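You operate a simulated robot arm through the tools that you are given. There is no shell and no other tool.

The job below is to be done with a simulated two-armed robot. You get a single attempt, and the scene is never put back.

TASK
Pack jar 60 and the probe thermometer in the case and lock both latches.
Fine: The jar goes in the blue square pocket, the thermometer in the long pocket.

It is judged by the outcome, as a careful person would: the job done as asked, and still so three seconds after it is handed in. It fails if anything else is knocked over, pushed out of place, dropped, spilled or broken.

THE ROBOT
Two 7-joint arms with fingered hands on one trunk, on a base that drives. Base frame: it is fixed to the floor where the robot stands at the start and does not move with it; the origin is under the middle of the robot, x ahead of it, y to its left, z up; the surface under the hand at the start is at about z = 700. Lengths are in mm, angles in degrees, forces in N, time in s.
The left shoulder is at the start at [70, 169, 1197], the right one opposite. With the tool pointing down near the work surface each hand reaches from about 100 to 640 mm from the robot's upright axis, wherever it stands, measured 20 degrees to its own side. Places, roughly: blue case latch [500, -200, 700]; blue square pocket [600, -100, 700]; case lid [800, -100, 900]; long pocket [500, -100, 700]; red case latch [500, 0, 700]. Payload 3.4 kg a hand.
The tool frame of a hand sits at the grasp point between the pads (the TCP): z along the fingers, y along the line on which they close. The tips reach 23 mm beyond it. The gripper opens to 116 mm. The gripper's body begins 65 mm behind the TCP. The gripper is a hand of 4 fingers: y runs from the thumb to the fingers, the wrist lies at [0, 0, -211] in the tool frame, and closing takes about 1.5 s.
Orientation is that of the tool frame in the base frame, as a unit quaternion [w, x, y, z]. With the fingers straight down and closing along the base's y, the tool's x points along the base's -x, its y along +y and its z along -z.

THE INTERFACE
- The arms move only by the tool apply_moves. It takes "left_rows", "right_rows" or both (then of equal length, played together; a hand with none holds still); each is a list of rows, each a list of 7 numbers: the finger opening in mm, from 0 to 116, then the shift along the tool's x, y, z in units of 50 mm (1.0 is 50 mm), then the turn, a rotation vector about the tool's x, y, z in units of 4 degrees (1.0 is 4 degrees). In form: [[fingers, x, y, z, rx, ry, rz], ...]. A call has 1 to 20 rows; each row shifts and turns the commanded pose from where the row before left it, along the tool's axes as they then stand. A call with a number of a shift or a turn outside -1 to 1 is refused whole. Each row takes 0.2 s and may step no farther than 50 mm and 8.6 degrees from the row before; otherwise, or with a gripper value out of range, the whole call is refused. Where a pose cannot be reached the arm comes as near as it can. A force on the tool above 40 N (or 10 N above the force at the start of the call, whichever is more), or a blocked arm, ends the call early, and 0.2 s more pass. The fingers move at their own pace (about 153 mm/s each) and stop on an object; they squeeze with about 23 N. The grip force told is the motor's: it shows also when the fingers shut on nothing. Time passes only in rows, and 0.2 s behind the last, so rows that do not move let the fingers close. It gives the time, the measured TCP pose, the force on the tool (base axes), the opening and the grip force at its end, in the units of the frame above (readings bear some noise), with the torque about the TCP (base axes, N m) and any sound that the robot's microphone picked up.
- Cameras (640 x 400 px; columns grow to the right, rows downward): "scene" is now at [136, -9.4, 1423.7]; the picture's right is [-0.09, -1.00, 0.00], its down [-0.60, 0.05, -0.80] and it looks along [0.80, -0.07, -0.60] (base axes); focal length 214 px, centre (320, 200). "left" rides on the left gripper at [-69, 1, -90] in its tool frame; the picture's right is [-0.01, -1.00, 0.00], its down [0.79, -0.01, -0.61] and it looks along [0.61, -0.01, 0.79] (tool axes); focal length 251 px, centre (320, 200). "right" rides on the right gripper at [69, 1, -90] in its tool frame; the picture's right is [-0.01, 1.00, 0.00], its down [-0.79, -0.01, -0.61] and it looks along [-0.61, -0.01, 0.79] (tool axes); focal length 251 px, centre (320, 200). There is no depth. A picture from a camera that has moved, and an enlarged one, comes with that camera's place and axes in the base frame and with its lens.
- get_image(camera): a new picture of that camera. It takes no simulated time.
- lift_body(by): slides the trunk up (or, below 0, down) by that many mm; the arms and the scene camera ride with it, the base frame stays. It gives what a move gives, with no picture.
- roll_base(legs): drives the robot by 1 to 6 legs, each [ahead, left, turn to the left] in mm, mm and degrees, along the robot's own axes; the way and the turn of a leg run together, so that a leg with both is an arc; at most 1500 mm and 180 degrees a leg. The arms and the cameras ride along, it lands a little off, and it stops where it bumps. It gives what a move gives.
- set_grasp(shape, hand): the hand has 4 fingers and takes this shape, open, in about a second: jaw (thumb against the fingers, like two jaws); tri (thumb and two fingers); tip (a fingertip pinch); poke (one finger out to press); point (the index stretched); flat (the hand flat); cup (the hand cupped); fist (a fist). The gripper value then closes the fingers along that shape, each until it touches; the sizes above hold for jaw. It gives what a move gives, with no picture.
- turn_head(pan, tilt): turns the head with the scene camera to pan (to the left, within 86 degrees either way) and tilt (down, from -29 to 69), counted from straight ahead of the robot. It gives what a move gives.
- enlarge(camera, box): a new picture of the part [left, top, right, bottom] of that camera's present view, enlarged. It takes no simulated time.
- finish_job(): hands the job in; it is judged then, once.

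Places have to be worked out from the pictures, the camera data and where the tool is seen. Open the grippers and draw the arms clear of the work before you hand the job in, unless the task says otherwise.

The tools are called after ">>>" as a command line: name --argument value ..., lists and objects as JSON in quotes. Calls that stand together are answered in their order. apply_moves: Moves the arms, as the interface text tells. Its arguments: {"type":"object","properties":{"left_rows":{"type":"array","items":{"type":"array","items":{"type":"number"}}},"right_rows":{"type":"array","items":{"type":"array","items":{"type":"number"}}}},"required":[]} The other tools are called the same way: lift_body (by) slides the trunk up or down; set_grasp (shape, hand) gives the hand a shape; roll_base (legs) drives the base; turn_head (pan, tilt) turns the head that bears the scene camera; get_image (camera) takes a picture; enlarge (camera, box) takes an enlarged picture of a part of a camera's view; finish_job () hands the job in.

At the start:

```text
t: 0.0
left_ee_pos: [539.5, 178.7, 1286.1]
left_tcp_rot: [0.0, -0.001, 1.0, 0.0]
left_force: [0.1, 0.3, 0.8]
left_ft_torque: [-0.02, 0.03, -0.04]
left_width: 115.8
left_gripper_force: 0.0
left_shape: jaw
right_ee_pos: [470.3, -291.4, 1319.5]
right_tcp_rot: [0.0, 0.002, 1.0, 0.001]
right_force: [-0.2, 0.6, 0.2]
right_ft_torque: [-0.01, -0.02, 0.02]
right_width: 116.3
right_gripper_force: 0.0
right_shape: jaw
trunk travel left (down, up): [-704.0, 236.0]
robot x, y, heading: [1.7, 2.0, -0.2]
head pan, tilt: [-5.0, 36.8]
```

scene: 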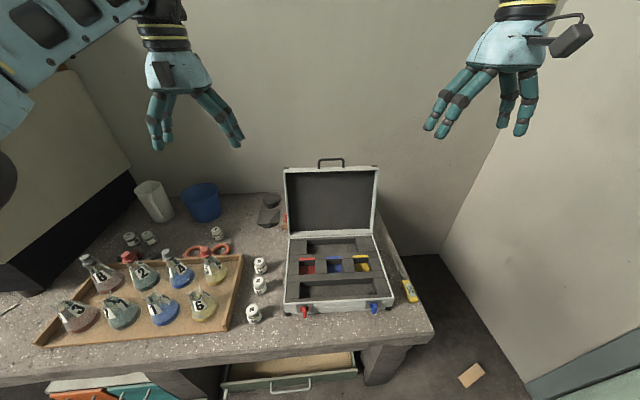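
right: 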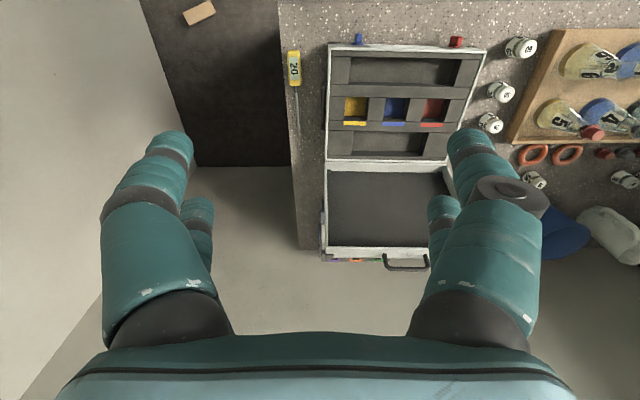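
left: 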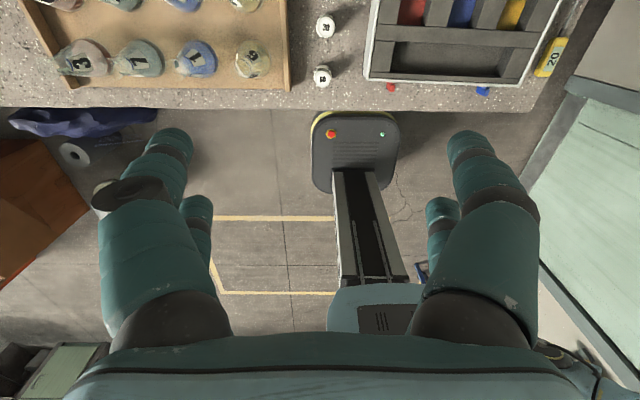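

The case is open with a red latch and a blue latch at its front, small white jars stand to its left, and a yellow probe (20) lies to its right. I'll zoom in to read the labels and find exact places.

>>> enlarge --camera "scene" --box '[230, 220, 310, 330]'

>>> enlarge --camera "scene" --box '[270, 150, 440, 330]'

>>> enlarge --camera "right" --box '[280, 20, 540, 180]'

>>> enlarge --camera "right" --box '[460, 20, 640, 200]'

>>> enlarge --camera "scene" --box '[100, 170, 300, 270]'

```text
3.64 times, centred on (270, 275) of scene
camera zoom: at [136.0, -9.4, 1423.7], right [-0.09, -1.0, 0.0], down [-0.6, 0.05, -0.8], along [0.8, -0.07, -0.6], focal length 780 px, centre (502, -73)
```

zoom: 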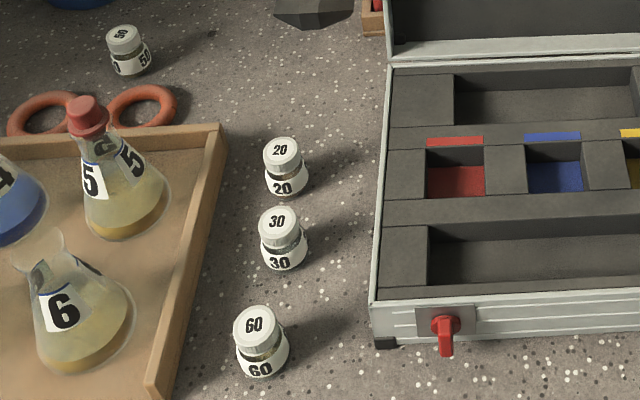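

```text
2.22 times, centred on (355, 240) of scene
camera zoom: at [136.0, -9.4, 1423.7], right [-0.09, -1.0, 0.0], down [-0.6, 0.05, -0.8], along [0.8, -0.07, -0.6], focal length 477 px, centre (242, 111)
```

zoom: 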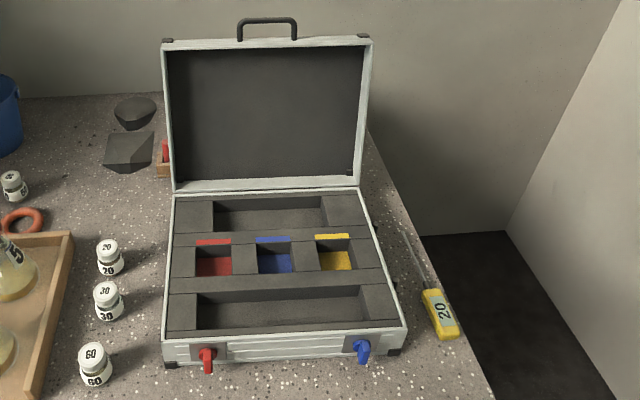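

```text
2.46 times, centred on (410, 100) of right
camera zoom: at [399.9, -293.1, 1408.1], right [0.01, 1.0, 0.0], down [0.79, -0.01, 0.61], along [0.61, -0.01, -0.79], focal length 619 px, centre (98, 446)
```

zoom: 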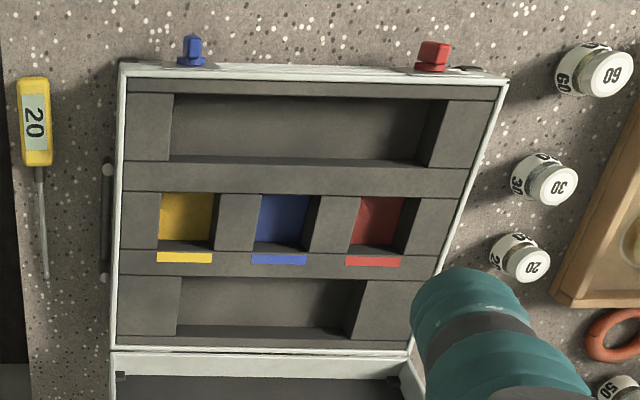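

```text
2.22 times, centred on (550, 110) of right
camera zoom: at [399.9, -293.1, 1408.1], right [0.01, 1.0, 0.0], down [0.79, -0.01, 0.61], along [0.61, -0.01, -0.79], focal length 559 px, centre (-191, 400)
```

zoom: 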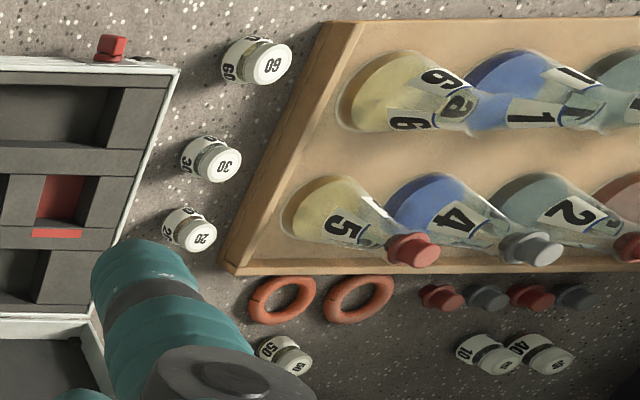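

```text
3.20 times, centred on (200, 220) of scene
camera zoom: at [136.0, -9.4, 1423.7], right [-0.09, -1.0, 0.0], down [-0.6, 0.05, -0.8], along [0.8, -0.07, -0.6], focal length 686 px, centre (704, 136)
```

zoom: 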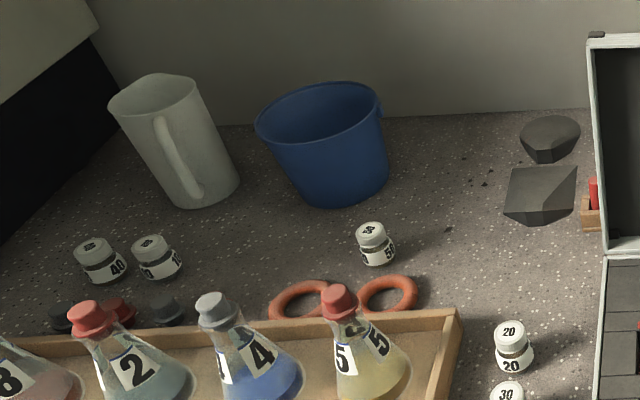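

Jar 60 is the front one at about (480, 172), the thermometer lies along x near (525..690, -363), and the blue pocket is near (607, -107, rim ~770). I'll bring both hands lower, still well above things, so the wrist cameras give closer views.

>>> apply_moves --left_rows '[[116, -0.1, -0.0175, 0.89, 0, 0, 0], [116, -0.1, -0.0175, 0.89, 0, 0, 0], [116, -0.1, -0.0175, 0.89, 0, 0, 0], [116, -0.1, -0.0175, 0.89, 0, 0, 0], [116, -0.1, -0.0175, 0.89, 0, 0, 0], [116, -0.1, -0.0175, 0.89, 0, 0, 0], [116, -0.1, -0.0175, 0.89, 0, 0, 0], [116, -0.1, -0.0175, 0.89, 0, 0, 0]]' --right_rows '[[116, 0.1025, 0.465, 0.7975, 0, 0, 0], [116, 0.1025, 0.465, 0.7975, 0, 0, 0], [116, 0.1025, 0.465, 0.7975, 0, 0, 0], [116, 0.1025, 0.465, 0.7975, 0, 0, 0], [116, 0.1025, 0.465, 0.7975, 0, 0, 0], [116, 0.1025, 0.465, 0.7975, 0, 0, 0], [116, 0.1025, 0.465, 0.7975, 0, 0, 0], [116, 0.1025, 0.465, 0.7975, 0, 0, 0]]'

>>> get_image --camera "right"

>>> get_image --camera "left"

>>> get_image --camera "scene"

```text
t: 1.8
left_ee_pos: [581.9, 171.9, 933.8]
left_tcp_rot: [-0.001, -0.001, 1.0, 0.0]
left_force: [0.3, 0.2, 0.5]
left_ft_torque: [0.0, 0.0, -0.01]
left_width: 115.8
left_gripper_force: 0.0
left_shape: jaw
right_ee_pos: [432.8, -101.6, 1000.6]
right_tcp_rot: [0.0, 0.001, 1.0, 0.001]
right_force: [0.2, -0.3, -0.6]
right_ft_torque: [0.02, 0.03, -0.01]
right_width: 115.9
right_gripper_force: 0.1
right_shape: jaw
trunk travel left (down, up): [-704.0, 236.0]
robot x, y, heading: [3.8, 3.2, 0.0]
head pan, tilt: [-5.0, 36.8]
```

```text
taken
camera right: at [363.4, -102.7, 1089.4], right [0.01, 1.0, 0.0], down [0.8, -0.01, 0.61], along [0.61, -0.01, -0.8], focal length 251 px, centre (320, 200)
```

right: 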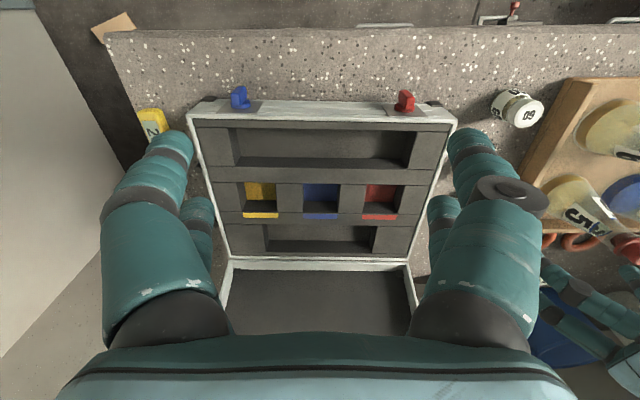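

```text
taken
camera left: at [650.7, 171.9, 1023.3], right [0.01, -1.0, 0.0], down [-0.79, -0.01, 0.61], along [-0.61, -0.01, -0.79], focal length 251 px, centre (320, 200)
```

left: 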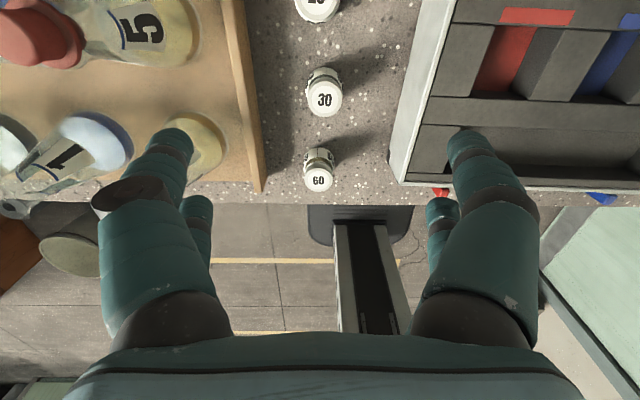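

```text
taken
camera scene: at [138.8, -9.1, 1423.5], right [-0.09, -1.0, 0.0], down [-0.6, 0.05, -0.8], along [0.8, -0.07, -0.6], focal length 214 px, centre (320, 200)
```

scene: 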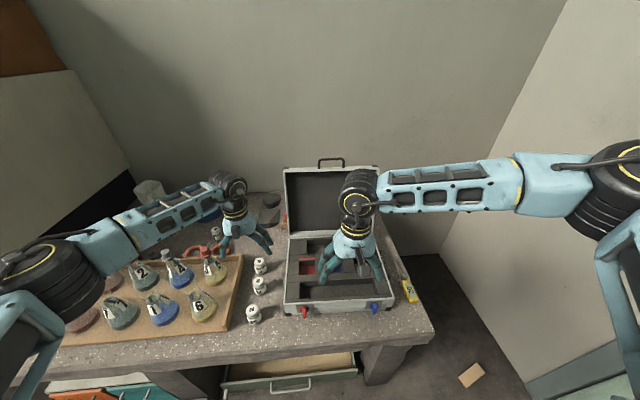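

Both wrist views are clear. I'll enlarge the pockets, latches and jar 60.

>>> enlarge --camera "right" --box '[180, 80, 480, 270]'

>>> enlarge --camera "left" --box '[240, 40, 420, 210]'

>>> enlarge --camera "scene" --box '[280, 270, 430, 330]'

>>> enlarge --camera "right" --box '[200, 70, 270, 120]'

>>> enlarge --camera "right" --box '[370, 70, 440, 120]'

```text
2.11 times, centred on (330, 175) of right
camera zoom: at [363.4, -102.7, 1089.4], right [0.01, 1.0, 0.0], down [0.8, -0.01, 0.61], along [0.61, -0.01, -0.8], focal length 529 px, centre (299, 253)
```

zoom: 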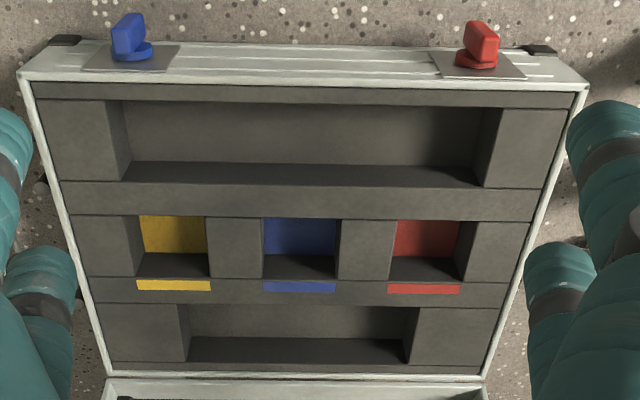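

```text
2.35 times, centred on (330, 125) of left
camera zoom: at [650.7, 171.9, 1023.3], right [0.01, -1.0, 0.0], down [-0.79, -0.01, 0.61], along [-0.61, -0.01, -0.79], focal length 592 px, centre (296, 376)
```

zoom: 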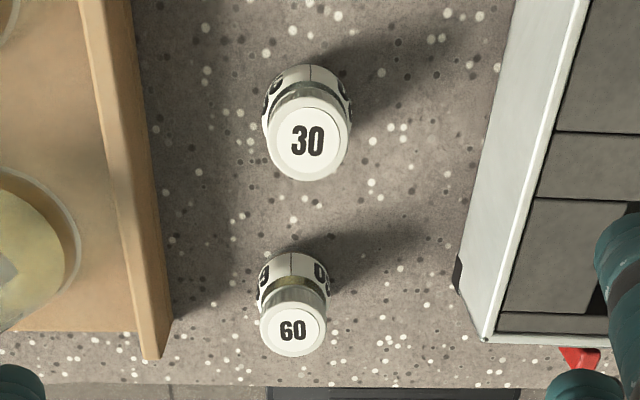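

```text
4.27 times, centred on (355, 300) of scene
camera zoom: at [138.8, -9.1, 1423.5], right [-0.09, -1.0, 0.0], down [-0.6, 0.05, -0.8], along [0.8, -0.07, -0.6], focal length 915 px, centre (171, -227)
```

zoom: 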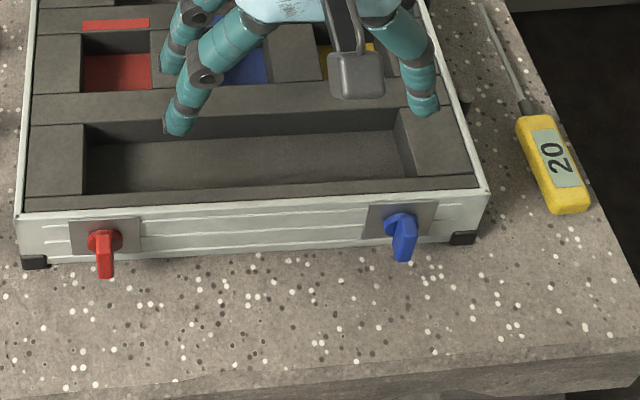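

```text
8.00 times, centred on (235, 95) of right
camera zoom: at [363.4, -102.7, 1089.4], right [0.01, 1.0, 0.0], down [0.8, -0.01, 0.61], along [0.61, -0.01, -0.8], focal length 2012 px, centre (1000, 1040)
```

zoom: 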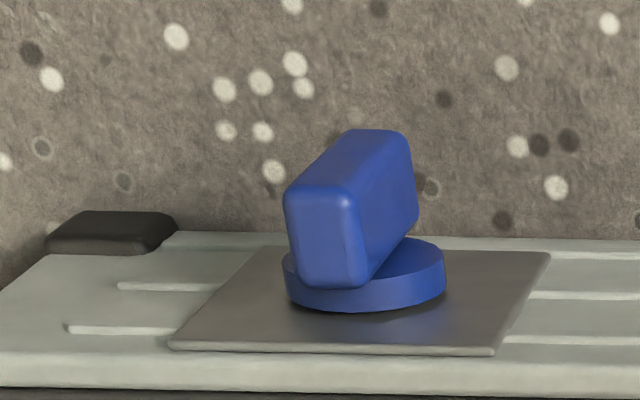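

```text
8.00 times, centred on (405, 95) of right
camera zoom: at [363.4, -102.7, 1089.4], right [0.01, 1.0, 0.0], down [0.8, -0.01, 0.61], along [0.61, -0.01, -0.8], focal length 2012 px, centre (-360, 1040)
```

zoom: 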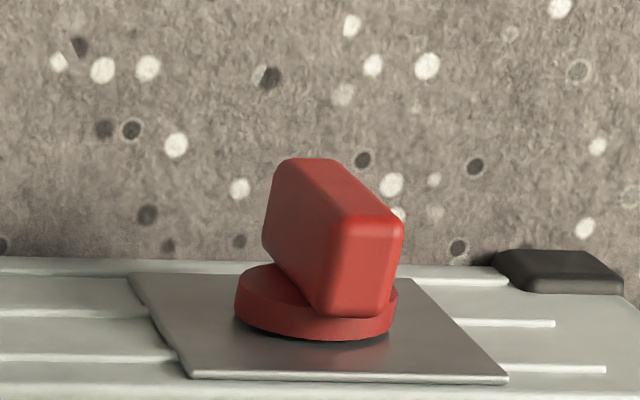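

Geometry now: case rim z≈770, blue pocket centre ≈(609,-106) about 57 mm square and ~31 deep, long pocket x 491–551, y −225…+20. The latches look like quarter-turn knobs. Before driving nearer I'll tilt the head down to check the clearance in front of the base.

>>> turn_head --pan 0 --tilt 68

>>> get_image --camera "scene"

```text
t: 2.8
left_ee_pos: [580.1, 170.2, 935.8]
left_tcp_rot: [0.0, -0.001, 1.0, 0.0]
left_force: [0.4, 0.3, -0.2]
left_ft_torque: [0.03, -0.01, -0.03]
left_width: 116.0
left_gripper_force: 0.0
left_shape: jaw
right_ee_pos: [432.2, -104.2, 1003.1]
right_tcp_rot: [0.0, 0.0, 1.0, 0.0]
right_force: [-0.5, -0.4, -1.3]
right_ft_torque: [-0.03, -0.02, -0.02]
right_width: 115.8
right_gripper_force: 0.1
right_shape: jaw
trunk travel left (down, up): [-704.0, 236.0]
robot x, y, heading: [-0.3, 4.0, 0.2]
head pan, tilt: [0.0, 68.0]
```

```text
taken
camera scene: at [106.3, -1.7, 1383.6], right [0.0, -1.0, 0.0], down [-0.93, 0.0, -0.38], along [0.38, 0.0, -0.93], focal length 214 px, centre (320, 200)
```

scene: 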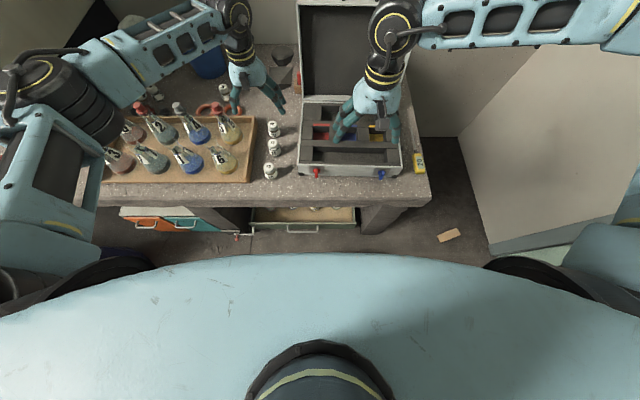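

Nothing blocks the first ~100 mm ahead of the base. I drive 80 mm forward so that both hands reach the case and lid comfortably.

>>> roll_base --legs '[[80, 0, 0]]'

>>> turn_head --pan -5 --tilt 40

>>> get_image --camera "scene"

>>> get_image --camera "right"

```text
t: 3.8
left_ee_pos: [659.1, 171.1, 936.1]
left_tcp_rot: [0.0, 0.001, 1.0, 0.0]
left_force: [-1.2, -0.3, -0.4]
left_ft_torque: [0.03, -0.02, 0.0]
left_width: 115.7
left_gripper_force: 0.1
left_shape: jaw
right_ee_pos: [510.5, -103.0, 1002.1]
right_tcp_rot: [0.001, 0.001, 1.0, -0.001]
right_force: [-0.6, -0.2, 0.0]
right_ft_torque: [-0.02, 0.0, 0.0]
right_width: 115.9
right_gripper_force: 0.0
right_shape: jaw
trunk travel left (down, up): [-704.0, 236.0]
robot x, y, heading: [81.7, 1.2, -0.2]
head pan, tilt: [0.0, 68.0]
```

```text
t: 4.8
left_ee_pos: [659.9, 170.9, 936.0]
left_tcp_rot: [-0.001, 0.0, 1.0, 0.0]
left_force: [0.7, -0.4, 0.1]
left_ft_torque: [0.03, 0.0, -0.04]
left_width: 116.0
left_gripper_force: 0.0
left_shape: jaw
right_ee_pos: [512.3, -103.3, 1000.4]
right_tcp_rot: [0.001, 0.001, 1.0, -0.001]
right_force: [0.2, 0.0, -0.3]
right_ft_torque: [0.0, 0.02, -0.01]
right_width: 116.0
right_gripper_force: 0.0
right_shape: jaw
trunk travel left (down, up): [-704.0, 236.0]
robot x, y, heading: [78.6, 2.5, -0.0]
head pan, tilt: [-5.0, 40.0]
```

```text
taken
camera scene: at [213.7, -9.2, 1419.0], right [-0.09, -1.0, 0.0], down [-0.64, 0.06, -0.77], along [0.76, -0.07, -0.64], focal length 214 px, centre (320, 200)
```

scene: 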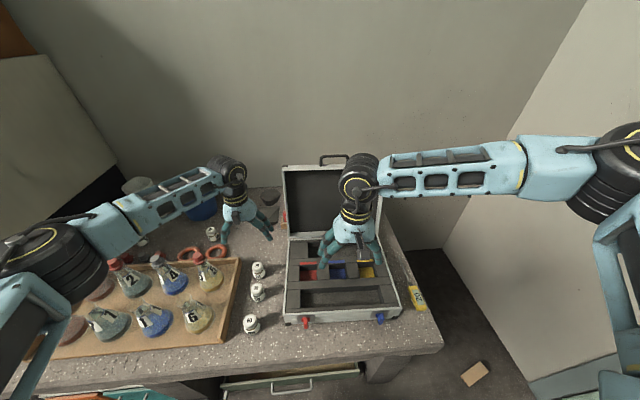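

```text
taken
camera right: at [441.2, -103.4, 1090.6], right [0.01, 1.0, 0.0], down [0.79, -0.01, 0.61], along [0.61, -0.01, -0.79], focal length 251 px, centre (320, 200)
```

right: 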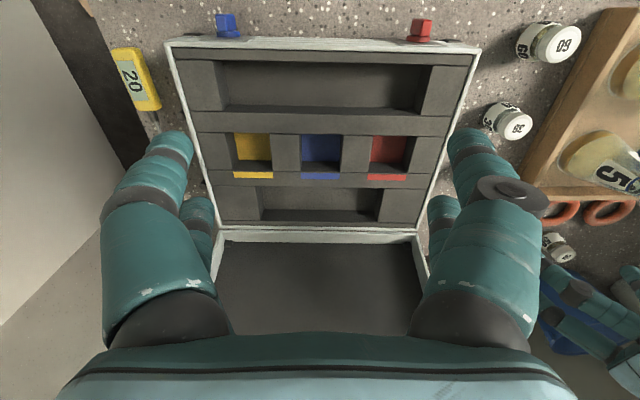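

Drive done (robot x≈80). Now I bring the right hand to hover over the thermometer and the left hand nearer to jar 60 for precise views.

>>> apply_moves --left_rows '[[116, 0.6, 0, 0.287, 0, 0, 0], [116, 0.6, 0, 0.287, 0, 0, 0], [116, 0.6, 0, 0.287, 0, 0, 0], [116, 0.6, 0, 0.287, 0, 0, 0], [116, 0.6, 0, 0.287, 0, 0, 0], [116, 0.6, 0, 0.287, 0, 0, 0]]' --right_rows '[[116, 0.2367, -0.86, 0.3367, 0, 0, 0], [116, 0.2367, -0.86, 0.3367, 0, 0, 0], [116, 0.2367, -0.86, 0.3367, 0, 0, 0], [116, 0.2367, -0.86, 0.3367, 0, 0, 0], [116, 0.2367, -0.86, 0.3367, 0, 0, 0], [116, 0.2367, -0.86, 0.3367, 0, 0, 0]]'

>>> get_image --camera "right"

>>> get_image --camera "left"

>>> get_image --camera "scene"

```text
t: 6.2
left_ee_pos: [479.4, 170.4, 850.1]
left_tcp_rot: [0.0, 0.0, 1.0, 0.0]
left_force: [0.1, -0.1, 0.1]
left_ft_torque: [0.02, 0.0, 0.01]
left_width: 115.7
left_gripper_force: 0.1
left_shape: jaw
right_ee_pos: [436.9, -364.1, 903.2]
right_tcp_rot: [0.001, 0.001, 1.0, 0.0]
right_force: [-0.1, -0.1, -0.3]
right_ft_torque: [-0.01, -0.01, 0.0]
right_width: 115.6
right_gripper_force: 0.0
right_shape: jaw
trunk travel left (down, up): [-704.0, 236.0]
robot x, y, heading: [82.3, -4.9, 0.2]
head pan, tilt: [-5.0, 40.0]
```

```text
taken
camera right: at [366.8, -363.7, 992.3], right [0.01, 1.0, 0.0], down [0.79, -0.01, 0.61], along [0.61, -0.01, -0.79], focal length 251 px, centre (320, 200)
```

right: 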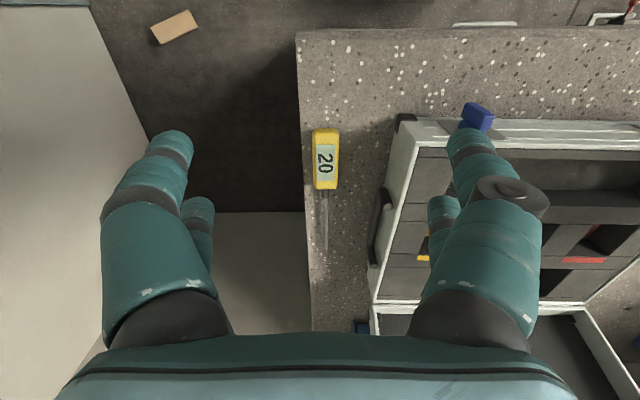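

```text
taken
camera left: at [548.5, 169.1, 939.7], right [0.01, -1.0, 0.0], down [-0.8, -0.01, 0.61], along [-0.61, -0.01, -0.8], focal length 251 px, centre (320, 200)
```

left: 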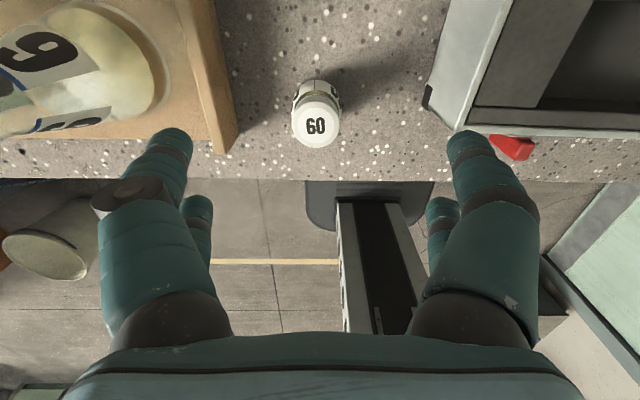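

```text
taken
camera scene: at [213.0, -10.7, 1419.2], right [-0.09, -1.0, 0.0], down [-0.64, 0.06, -0.77], along [0.76, -0.07, -0.64], focal length 214 px, centre (320, 200)
```

scene: 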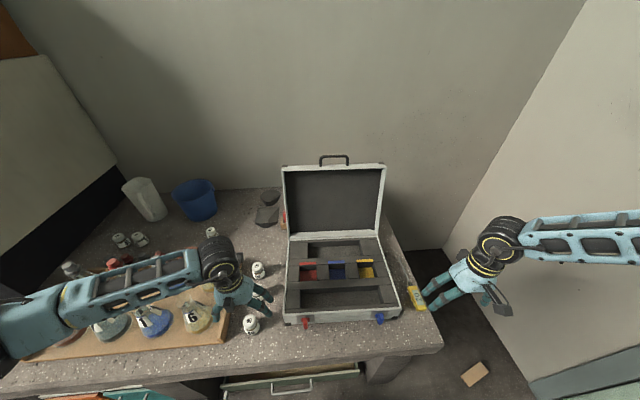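

I zoom in on the thermometer and on jar 60 to fix their places.

>>> enlarge --camera "right" --box '[290, 110, 410, 270]'

>>> enlarge --camera "left" --box '[270, 60, 370, 160]'

```text
2.50 times, centred on (350, 190) of right
camera zoom: at [366.8, -363.7, 992.3], right [0.01, 1.0, 0.0], down [0.79, -0.01, 0.61], along [0.61, -0.01, -0.79], focal length 629 px, centre (245, 225)
```

zoom: 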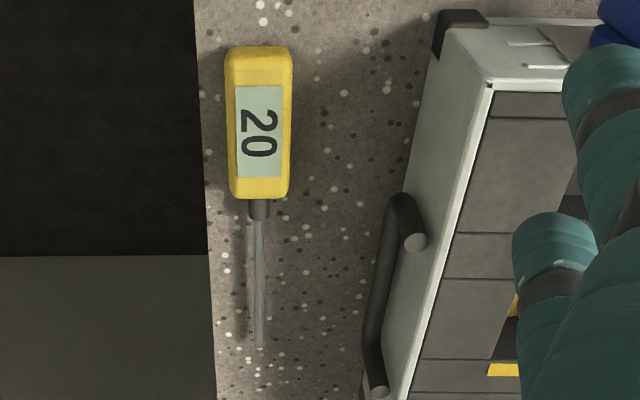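

```text
4.00 times, centred on (320, 110) of left
camera zoom: at [548.5, 169.1, 939.7], right [0.01, -1.0, 0.0], down [-0.8, -0.01, 0.61], along [-0.61, -0.01, -0.8], focal length 1006 px, centre (320, 560)
```

zoom: 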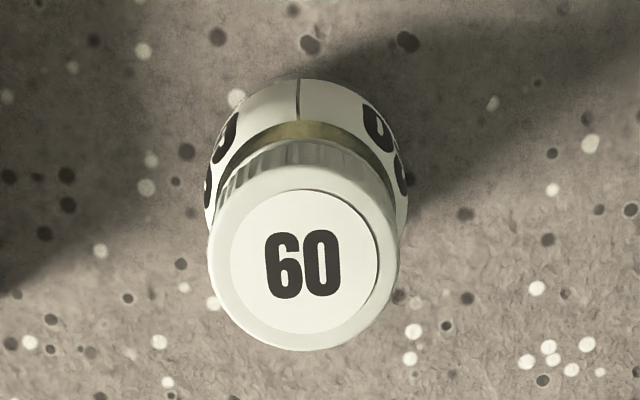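

Jar 60 is at ≈(476.5, 171), ~54 mm tall, cap Ø36, body Ø42. The thermometer body spans x≈483–559 at y≈−360 with the probe running to x≈688. I lower both hands partway with narrower openings.

>>> apply_moves --left_rows '[[80, 0.02, 0.0, 0.4, 0, 0, 0], [80, 0.02, 0.0, 0.4, 0, 0, 0], [80, 0.02, 0.0, 0.4, 0, 0, 0]]' --right_rows '[[70, -0.58, 0.025, 0.687, 0, 0, 0], [70, -0.58, 0.025, 0.687, 0, 0, 0], [70, -0.58, 0.025, 0.687, 0, 0, 0]]'

>>> get_image --camera "right"

>>> get_image --camera "left"

>>> get_image --camera "scene"

```text
t: 7.0
left_ee_pos: [478.0, 171.0, 787.9]
left_tcp_rot: [-0.001, 0.0, 1.0, -0.001]
left_force: [0.1, 0.5, 0.2]
left_ft_torque: [0.0, 0.03, -0.05]
left_width: 80.5
left_gripper_force: 0.1
left_shape: jaw
right_ee_pos: [529.4, -360.4, 796.5]
right_tcp_rot: [0.001, 0.0, 1.0, 0.0]
right_force: [-0.4, 0.6, 0.1]
right_ft_torque: [-0.02, 0.01, 0.01]
right_width: 70.3
right_gripper_force: 0.2
right_shape: jaw
trunk travel left (down, up): [-704.0, 236.0]
robot x, y, heading: [82.5, -3.0, -0.1]
head pan, tilt: [-5.0, 40.0]
```

```text
taken
camera right: at [458.8, -359.9, 885.4], right [0.01, 1.0, 0.0], down [0.79, -0.01, 0.61], along [0.61, -0.01, -0.79], focal length 251 px, centre (320, 200)
```

right: 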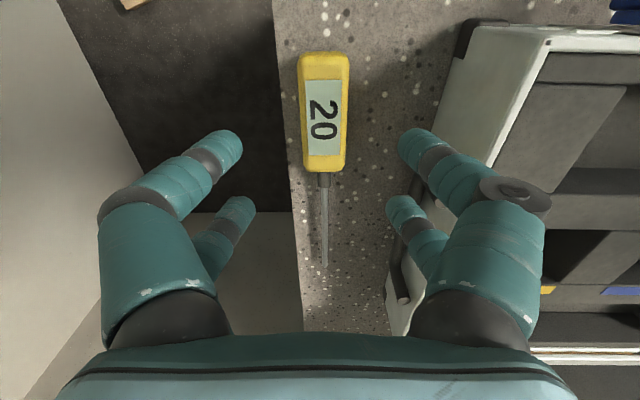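

```text
taken
camera left: at [547.0, 171.3, 877.4], right [0.01, -1.0, 0.0], down [-0.79, -0.01, 0.61], along [-0.61, -0.01, -0.79], focal length 251 px, centre (320, 200)
```

left: 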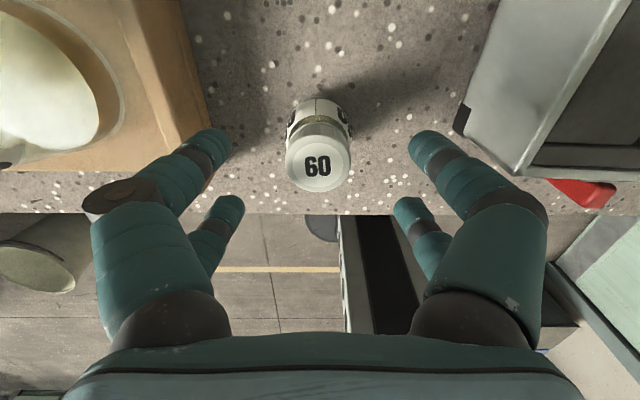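

```text
taken
camera scene: at [216.7, -8.2, 1418.8], right [-0.09, -1.0, 0.0], down [-0.64, 0.06, -0.76], along [0.76, -0.07, -0.64], focal length 214 px, centre (320, 200)
```

scene: 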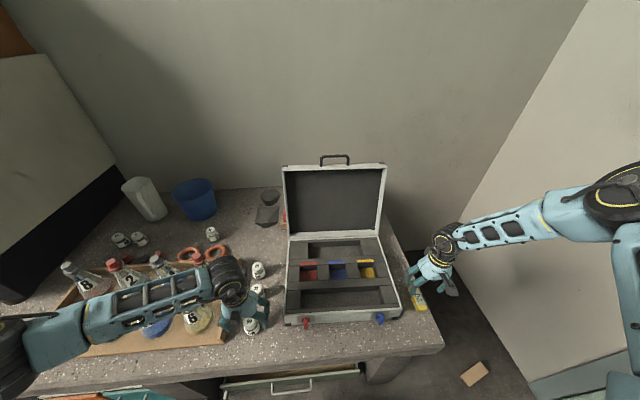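

Both hands are lined up (jar cap and thermometer body centred between the fingers). I now lower: left TCP to z≈753 around the cap, right TCP to z≈727 around the thermometer body.

>>> apply_moves --left_rows '[[80, 0.015, 0.0, 0.35, 0, 0, 0], [80, 0.015, 0.0, 0.35, 0, 0, 0], [80, 0, 0, 0, 0, 0, 0]]' --right_rows '[[70, 0.07, 0.02, 0.68, 0, 0, 0], [70, 0.07, 0.02, 0.68, 0, 0, 0], [70, 0, 0, 0, 0, 0, 0]]'

>>> get_image --camera "right"

>>> get_image --camera "left"

```text
t: 7.8
left_ee_pos: [475.3, 171.2, 754.6]
left_tcp_rot: [0.0, 0.0, 1.0, -0.001]
left_force: [0.0, 0.3, 0.1]
left_ft_torque: [0.03, 0.01, 0.01]
left_width: 80.1
left_gripper_force: 0.0
left_shape: jaw
right_ee_pos: [508.9, -371.1, 778.9]
right_tcp_rot: [0.002, 0.001, 1.0, 0.0]
right_force: [-0.3, 0.8, 0.5]
right_ft_torque: [-0.02, -0.01, -0.02]
right_width: 70.5
right_gripper_force: 0.1
right_shape: jaw
right hand out of reach, approached as far as the arm can: row 1, 2
trunk travel left (down, up): [-704.0, 236.0]
robot x, y, heading: [80.3, -0.1, 0.0]
head pan, tilt: [-5.0, 40.0]
```

```text
taken
camera right: at [437.8, -370.9, 867.6], right [0.01, 1.0, 0.0], down [0.79, -0.01, 0.61], along [0.61, -0.01, -0.79], focal length 251 px, centre (320, 200)
```

right: 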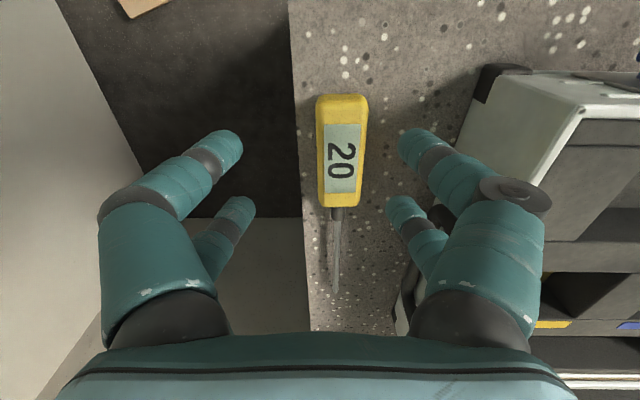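

```text
taken
camera left: at [544.3, 172.2, 844.0], right [0.01, -1.0, 0.0], down [-0.79, -0.01, 0.61], along [-0.61, -0.01, -0.79], focal length 251 px, centre (320, 200)
```

left: 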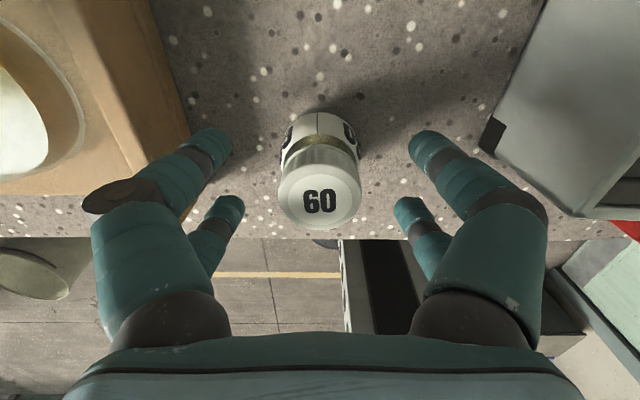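

The right arm ran out of reach near the table at this trunk height, so I'll lower the trunk later. First I raise the right hand again and close the left hand on jar 60's cap.

>>> apply_moves --left_rows '[[0, 0, 0, 0, 0, 0, 0], [0, 0, 0, 0, 0, 0, 0], [0, 0, 0, 0, 0, 0, 0], [0, 0, 0, 0, 0, 0, 0], [0, 0, 0, 0, 0, 0, 0], [0, 0, 0, 0, 0, 0, 0], [0, 0, 0, 0, 0, 0, 0], [0, 0, 0, 0, 0, 0, 0]]' --right_rows '[[70, 0, 0, -0.68, 0, 0, 0], [70, 0, 0, -0.68, 0, 0, 0], [70, 0, 0, -0.68, 0, 0, 0], [70, 0, 0, 0, 0, 0, 0], [70, 0, 0, 0, 0, 0, 0], [70, 0, 0, 0, 0, 0, 0], [70, 0, 0, 0, 0, 0, 0], [70, 0, 0, 0, 0, 0, 0]]'

>>> get_image --camera "left"

```text
t: 9.6
left_ee_pos: [475.4, 171.9, 753.3]
left_tcp_rot: [0.0, -0.001, 1.0, 0.0]
left_force: [0.1, 0.6, -0.8]
left_ft_torque: [0.01, 0.01, 0.02]
left_width: 20.2
left_gripper_force: 22.9
left_shape: jaw
right_ee_pos: [509.6, -368.8, 879.3]
right_tcp_rot: [-0.001, 0.001, 1.0, 0.0]
right_force: [0.1, 0.8, -0.9]
right_ft_torque: [-0.03, -0.03, -0.01]
right_width: 70.0
right_gripper_force: 0.0
right_shape: jaw
trunk travel left (down, up): [-704.0, 236.0]
robot x, y, heading: [78.9, -3.1, 0.1]
head pan, tilt: [-5.0, 40.0]
```

```text
taken
camera left: at [544.6, 172.4, 843.9], right [0.01, -1.0, 0.0], down [-0.79, -0.01, 0.61], along [-0.61, -0.01, -0.79], focal length 251 px, centre (320, 200)
```

left: 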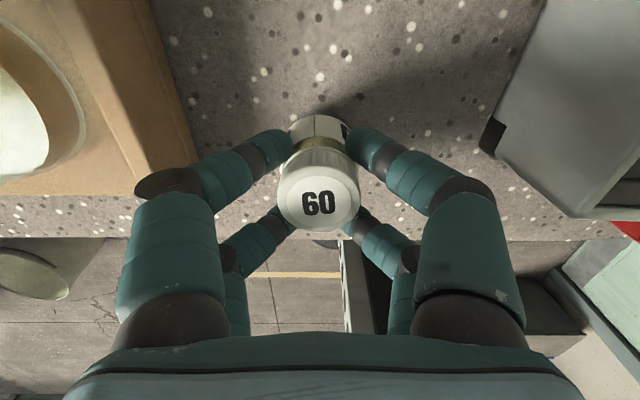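

The cap is held (width 20, 23 N, four fingertips around it). I lift the jar 160 mm straight up and raise the right hand a bit as well.

>>> apply_moves --left_rows '[[0, 0, 0, -0.4, 0, 0, 0], [0, 0, 0, -0.7, 0, 0, 0], [0, 0, 0, -0.7, 0, 0, 0], [0, 0, 0, -0.7, 0, 0, 0], [0, 0, 0, -0.7, 0, 0, 0], [0, 0, 0, 0, 0, 0, 0]]' --right_rows '[[70, -0.1, 0.05, -0.2, 0, 0, 0], [70, -0.1, 0.05, -0.2, 0, 0, 0], [70, -0.1, 0.05, -0.2, 0, 0, 0], [70, 0, 0, -0.2, 0, 0, 0], [70, 0, 0, -0.2, 0, 0, 0], [70, 0, 0, -0.2, 0, 0, 0]]'

>>> get_image --camera "left"

>>> get_image --camera "scene"

```text
t: 10.9
left_ee_pos: [478.5, 170.3, 915.9]
left_tcp_rot: [-0.001, 0.0, 1.0, 0.0]
left_force: [0.1, -0.3, -0.5]
left_ft_torque: [0.01, -0.02, 0.01]
left_width: 19.4
left_gripper_force: 22.9
left_shape: jaw
right_ee_pos: [523.8, -359.4, 940.6]
right_tcp_rot: [0.001, 0.001, 1.0, 0.0]
right_force: [0.4, 0.3, -0.2]
right_ft_torque: [0.0, -0.01, -0.03]
right_width: 70.2
right_gripper_force: 0.1
right_shape: jaw
trunk travel left (down, up): [-704.0, 236.0]
robot x, y, heading: [83.7, -1.4, 0.1]
head pan, tilt: [-5.0, 40.0]
```

```text
taken
camera left: at [546.6, 170.9, 1006.0], right [0.01, -1.0, 0.0], down [-0.79, -0.01, 0.61], along [-0.61, -0.01, -0.79], focal length 251 px, centre (320, 200)
```

left: 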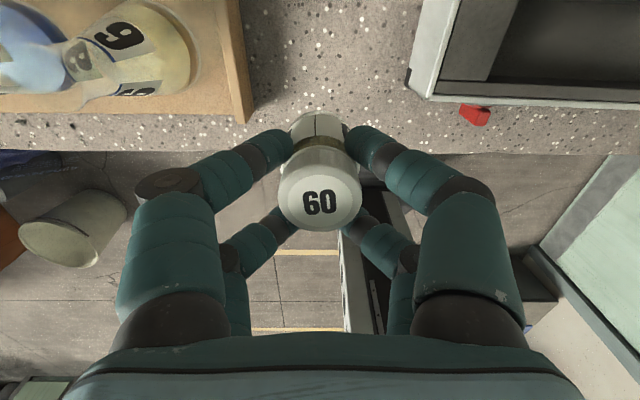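

```text
taken
camera scene: at [214.5, -8.9, 1418.9], right [-0.09, -1.0, 0.0], down [-0.64, 0.06, -0.77], along [0.76, -0.07, -0.64], focal length 214 px, centre (320, 200)
```

scene: 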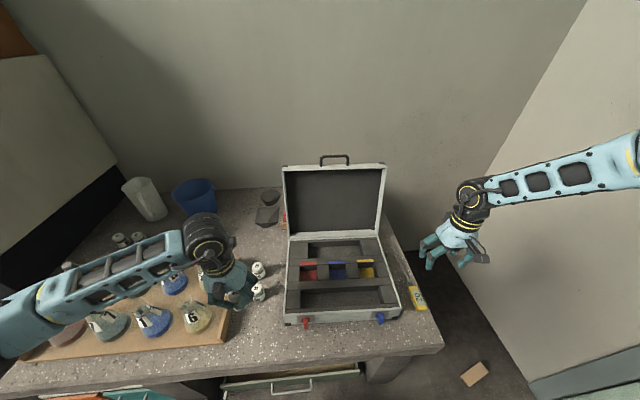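

Jar 60 is held securely off the table. I carry it over to above the blue pocket at about (609, −106), staying high.

>>> apply_moves --left_rows '[[0, -0.374, -0.791, 0, 0, 0, 0], [0, -0.374, -0.791, 0, 0, 0, 0], [0, -0.374, -0.791, 0, 0, 0, 0], [0, -0.374, -0.791, 0, 0, 0, 0], [0, -0.374, -0.791, 0, 0, 0, 0], [0, -0.374, -0.791, 0, 0, 0, 0], [0, -0.374, -0.791, 0, 0, 0, 0], [0, 0, 0, 0, 0, 0, 0]]'

>>> get_image --camera "left"

>>> get_image --camera "scene"

```text
t: 12.8
left_ee_pos: [610.3, -105.3, 912.4]
left_tcp_rot: [0.002, 0.0, 1.0, -0.002]
left_force: [0.7, -0.3, -0.5]
left_ft_torque: [0.02, 0.04, -0.03]
left_width: 19.3
left_gripper_force: 22.5
left_shape: jaw
right_ee_pos: [524.6, -360.0, 941.4]
right_tcp_rot: [0.001, 0.001, 1.0, 0.0]
right_force: [0.0, 0.6, 0.3]
right_ft_torque: [-0.03, 0.0, -0.02]
right_width: 70.4
right_gripper_force: 0.1
right_shape: jaw
trunk travel left (down, up): [-704.0, 236.0]
robot x, y, heading: [79.0, -0.3, 0.1]
head pan, tilt: [-5.0, 40.0]
```

```text
taken
camera left: at [678.2, -104.7, 1003.8], right [0.01, -1.0, 0.0], down [-0.8, 0.0, 0.61], along [-0.61, -0.01, -0.8], focal length 251 px, centre (320, 200)
```

left: 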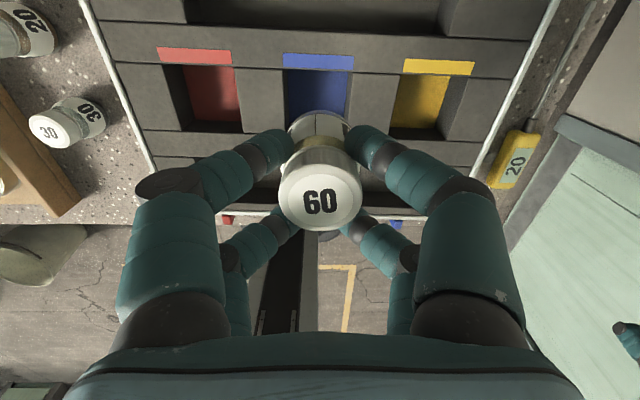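

```text
taken
camera scene: at [214.7, -7.6, 1419.0], right [-0.09, -1.0, 0.0], down [-0.64, 0.06, -0.77], along [0.76, -0.07, -0.64], focal length 214 px, centre (320, 200)
```

scene: 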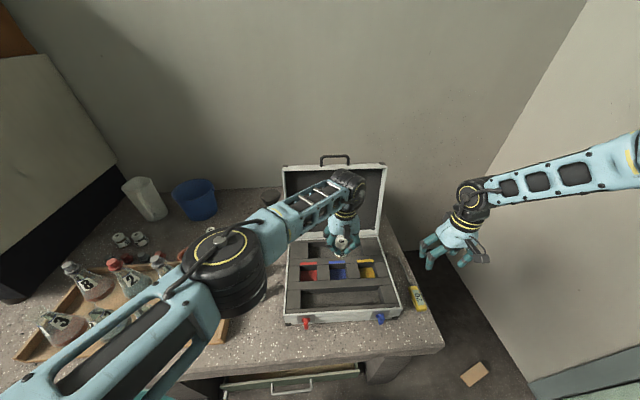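

The left hand reaches over the blue pocket and looks well centred. I descend to just above the foam and check alignment.

>>> apply_moves --left_rows '[[0, 0.02, 0, 0.5, 0, 0, 0], [0, 0.02, 0, 0.5, 0, 0, 0], [0, 0.0, 0, 0.5, 0, 0, 0], [0, 0, 0, 0, 0, 0, 0]]'

>>> get_image --camera "left"

>>> enlarge --camera "scene" --box '[280, 190, 420, 330]'

```text
t: 13.8
left_ee_pos: [603.4, -94.1, 842.2]
left_tcp_rot: [0.001, 0.0, 1.0, -0.001]
left_force: [0.3, 0.2, -0.9]
left_ft_torque: [0.0, 0.01, 0.0]
left_width: 19.0
left_gripper_force: 23.4
left_shape: jaw
left hand out of reach, approached as far as the arm can: row 2, 3
right_ee_pos: [524.2, -362.1, 939.7]
right_tcp_rot: [0.0, 0.001, 1.0, 0.001]
right_force: [-0.6, -0.1, 0.2]
right_ft_torque: [-0.02, 0.01, -0.01]
right_width: 70.4
right_gripper_force: 0.0
right_shape: jaw
trunk travel left (down, up): [-704.0, 236.0]
robot x, y, heading: [83.4, -0.7, -0.1]
head pan, tilt: [-5.0, 40.0]
```

```text
taken
camera left: at [672.4, -93.1, 931.9], right [0.01, -1.0, 0.0], down [-0.8, -0.01, 0.61], along [-0.61, -0.01, -0.8], focal length 251 px, centre (320, 200)
```

left: 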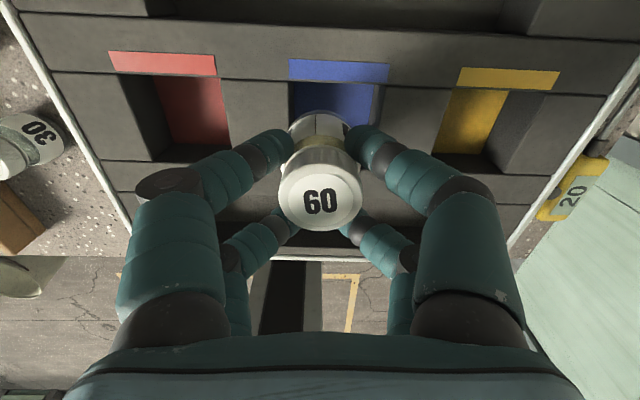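

```text
2.86 times, centred on (350, 260) of scene
camera zoom: at [214.5, -9.6, 1419.0], right [-0.09, -1.0, 0.0], down [-0.64, 0.06, -0.77], along [0.76, -0.07, -0.64], focal length 613 px, centre (234, 29)
```

zoom: 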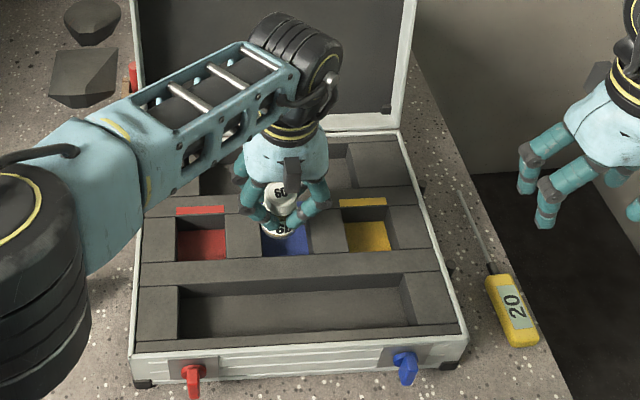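

The left arm can't get lower here at this trunk height. I raise the jar again, then I'll shift the base 80 mm to the right and lower the trunk so both arms have the range.

>>> apply_moves --left_rows '[[0, 0, 0, -0.8, 0, 0, 0], [0, 0, 0, -0.8, 0, 0, 0], [0, 0, 0, -0.8, 0, 0, 0], [0, 0, 0, -0.8, 0, 0, 0], [0, 0, 0, 0, 0, 0, 0]]'

>>> roll_base --legs '[[0, -80, 0]]'

>>> get_image --camera "scene"

```text
t: 14.9
left_ee_pos: [600.7, -92.5, 997.8]
left_tcp_rot: [0.0, 0.0, 1.0, -0.001]
left_force: [0.8, 0.3, -1.6]
left_ft_torque: [0.03, 0.02, -0.02]
left_width: 18.7
left_gripper_force: 22.8
left_shape: jaw
right_ee_pos: [523.7, -361.1, 939.9]
right_tcp_rot: [-0.001, 0.001, 1.0, -0.001]
right_force: [-0.2, 0.8, 0.3]
right_ft_torque: [-0.01, -0.03, 0.01]
right_width: 70.1
right_gripper_force: 0.1
right_shape: jaw
trunk travel left (down, up): [-704.0, 236.0]
robot x, y, heading: [79.7, 1.3, -0.0]
head pan, tilt: [-5.0, 40.0]
```

```text
t: 16.0
left_ee_pos: [600.7, -170.1, 998.1]
left_tcp_rot: [0.0, -0.001, 1.0, -0.002]
left_force: [0.8, -0.5, -1.2]
left_ft_torque: [-0.03, 0.02, -0.03]
left_width: 19.2
left_gripper_force: 23.5
left_shape: jaw
right_ee_pos: [523.4, -440.2, 940.2]
right_tcp_rot: [0.001, 0.001, 1.0, -0.001]
right_force: [-0.6, -0.4, -0.2]
right_ft_torque: [0.0, -0.01, 0.02]
right_width: 70.3
right_gripper_force: 0.1
right_shape: jaw
trunk travel left (down, up): [-704.0, 236.0]
robot x, y, heading: [84.2, -78.0, -0.0]
head pan, tilt: [-5.0, 40.0]
```

```text
taken
camera scene: at [214.5, -87.7, 1419.0], right [-0.09, -1.0, 0.0], down [-0.64, 0.06, -0.77], along [0.76, -0.07, -0.64], focal length 214 px, centre (320, 200)
```

scene: 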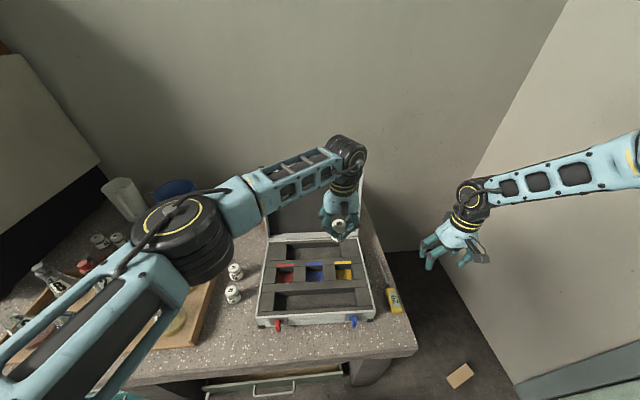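

Base shift is clean. With the jar held ~240 mm above the foam, I now lower the trunk by 130 mm.

>>> lift_body --by -130

>>> get_image --camera "scene"

>>> get_image --camera "left"

```text
t: 17.6
left_ee_pos: [600.6, -171.0, 868.2]
left_tcp_rot: [0.0, -0.001, 1.0, 0.0]
left_force: [0.4, 0.7, -1.2]
left_ft_torque: [-0.04, 0.0, 0.0]
left_width: 18.8
left_gripper_force: 22.8
left_shape: jaw
right_ee_pos: [523.3, -442.3, 811.4]
right_tcp_rot: [0.0, 0.0, 1.0, 0.001]
right_force: [0.7, -0.3, 0.1]
right_ft_torque: [0.01, 0.01, -0.02]
right_width: 70.3
right_gripper_force: 0.1
right_shape: jaw
trunk travel left (down, up): [-574.0, 366.0]
robot x, y, heading: [79.9, -82.6, -0.1]
head pan, tilt: [-5.0, 40.0]
```

```text
taken
camera scene: at [214.4, -89.3, 1289.0], right [-0.09, -1.0, 0.0], down [-0.64, 0.06, -0.77], along [0.76, -0.07, -0.64], focal length 214 px, centre (320, 200)
```

scene: 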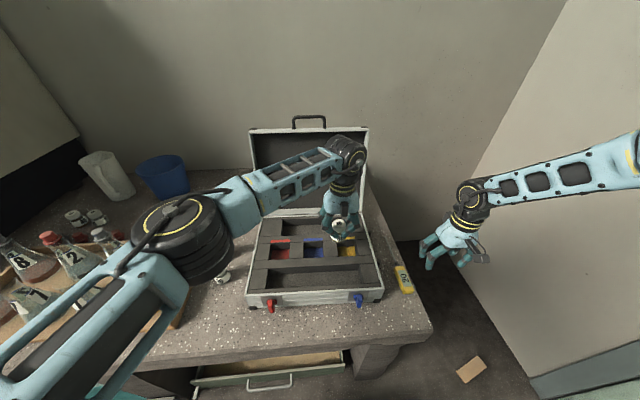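

```text
taken
camera left: at [669.7, -172.0, 958.0], right [0.01, -1.0, 0.0], down [-0.79, -0.01, 0.61], along [-0.61, -0.01, -0.79], focal length 251 px, centre (320, 200)
```

left: 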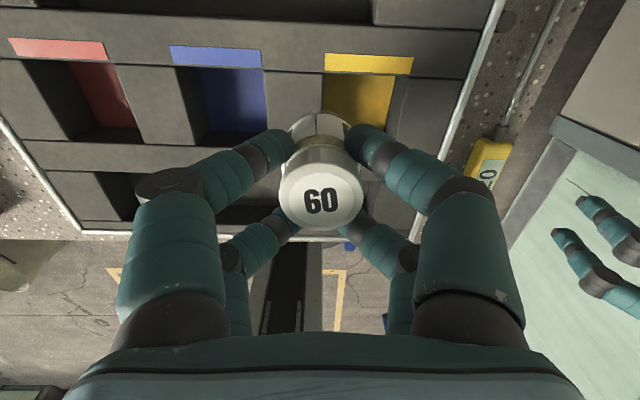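

Now I shift the jar back over the blue pocket: about +65 mm in y and +7 mm in x.

>>> apply_moves --left_rows '[[0, -0.075, 0.655, 0, 0, 0, 0], [0, -0.075, 0.655, 0, 0, 0, 0], [0, 0, 0, 0.5, 0, 0, 0], [0, 0, 0, 0, 0, 0, 0]]'

>>> get_image --camera "left"

>>> enlarge --camera "scene" --box '[240, 170, 400, 310]'

```text
t: 18.6
left_ee_pos: [608.7, -103.4, 842.6]
left_tcp_rot: [0.0, -0.001, 1.0, 0.0]
left_force: [0.5, -0.2, -1.4]
left_ft_torque: [0.01, -0.01, 0.0]
left_width: 19.0
left_gripper_force: 23.1
left_shape: jaw
right_ee_pos: [523.6, -441.3, 809.9]
right_tcp_rot: [0.0, 0.001, 1.0, 0.0]
right_force: [0.2, 0.7, 1.0]
right_ft_torque: [0.0, 0.01, 0.02]
right_width: 70.2
right_gripper_force: 0.0
right_shape: jaw
trunk travel left (down, up): [-574.0, 366.0]
robot x, y, heading: [81.0, -83.4, -0.2]
head pan, tilt: [-5.0, 40.0]
```

```text
taken
camera left: at [676.6, -104.2, 932.6], right [0.01, -1.0, 0.0], down [-0.79, -0.01, 0.61], along [-0.61, -0.01, -0.79], focal length 251 px, centre (320, 200)
```

left: 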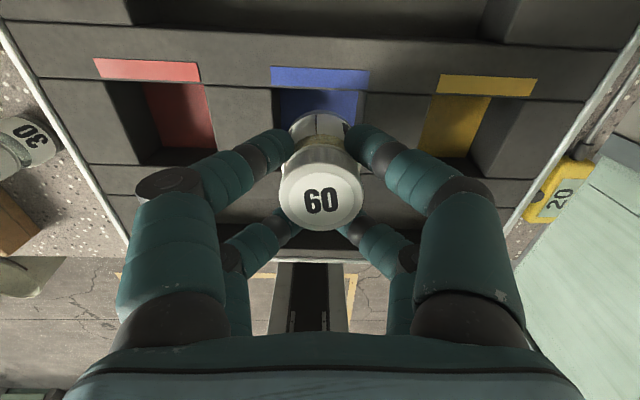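

```text
2.86 times, centred on (320, 240) of scene
camera zoom: at [214.3, -88.8, 1289.0], right [-0.09, -1.0, 0.0], down [-0.64, 0.06, -0.77], along [0.76, -0.07, -0.64], focal length 613 px, centre (320, 86)
```

zoom: 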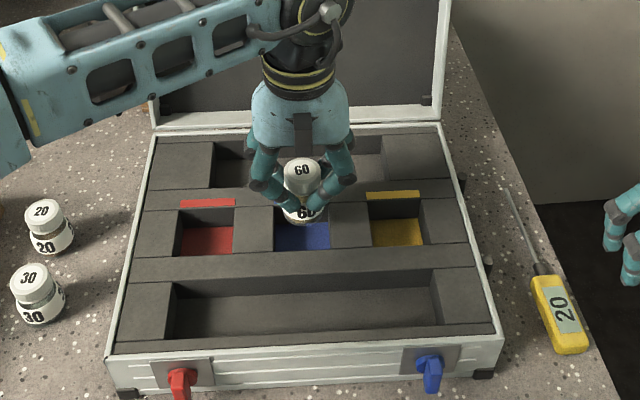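

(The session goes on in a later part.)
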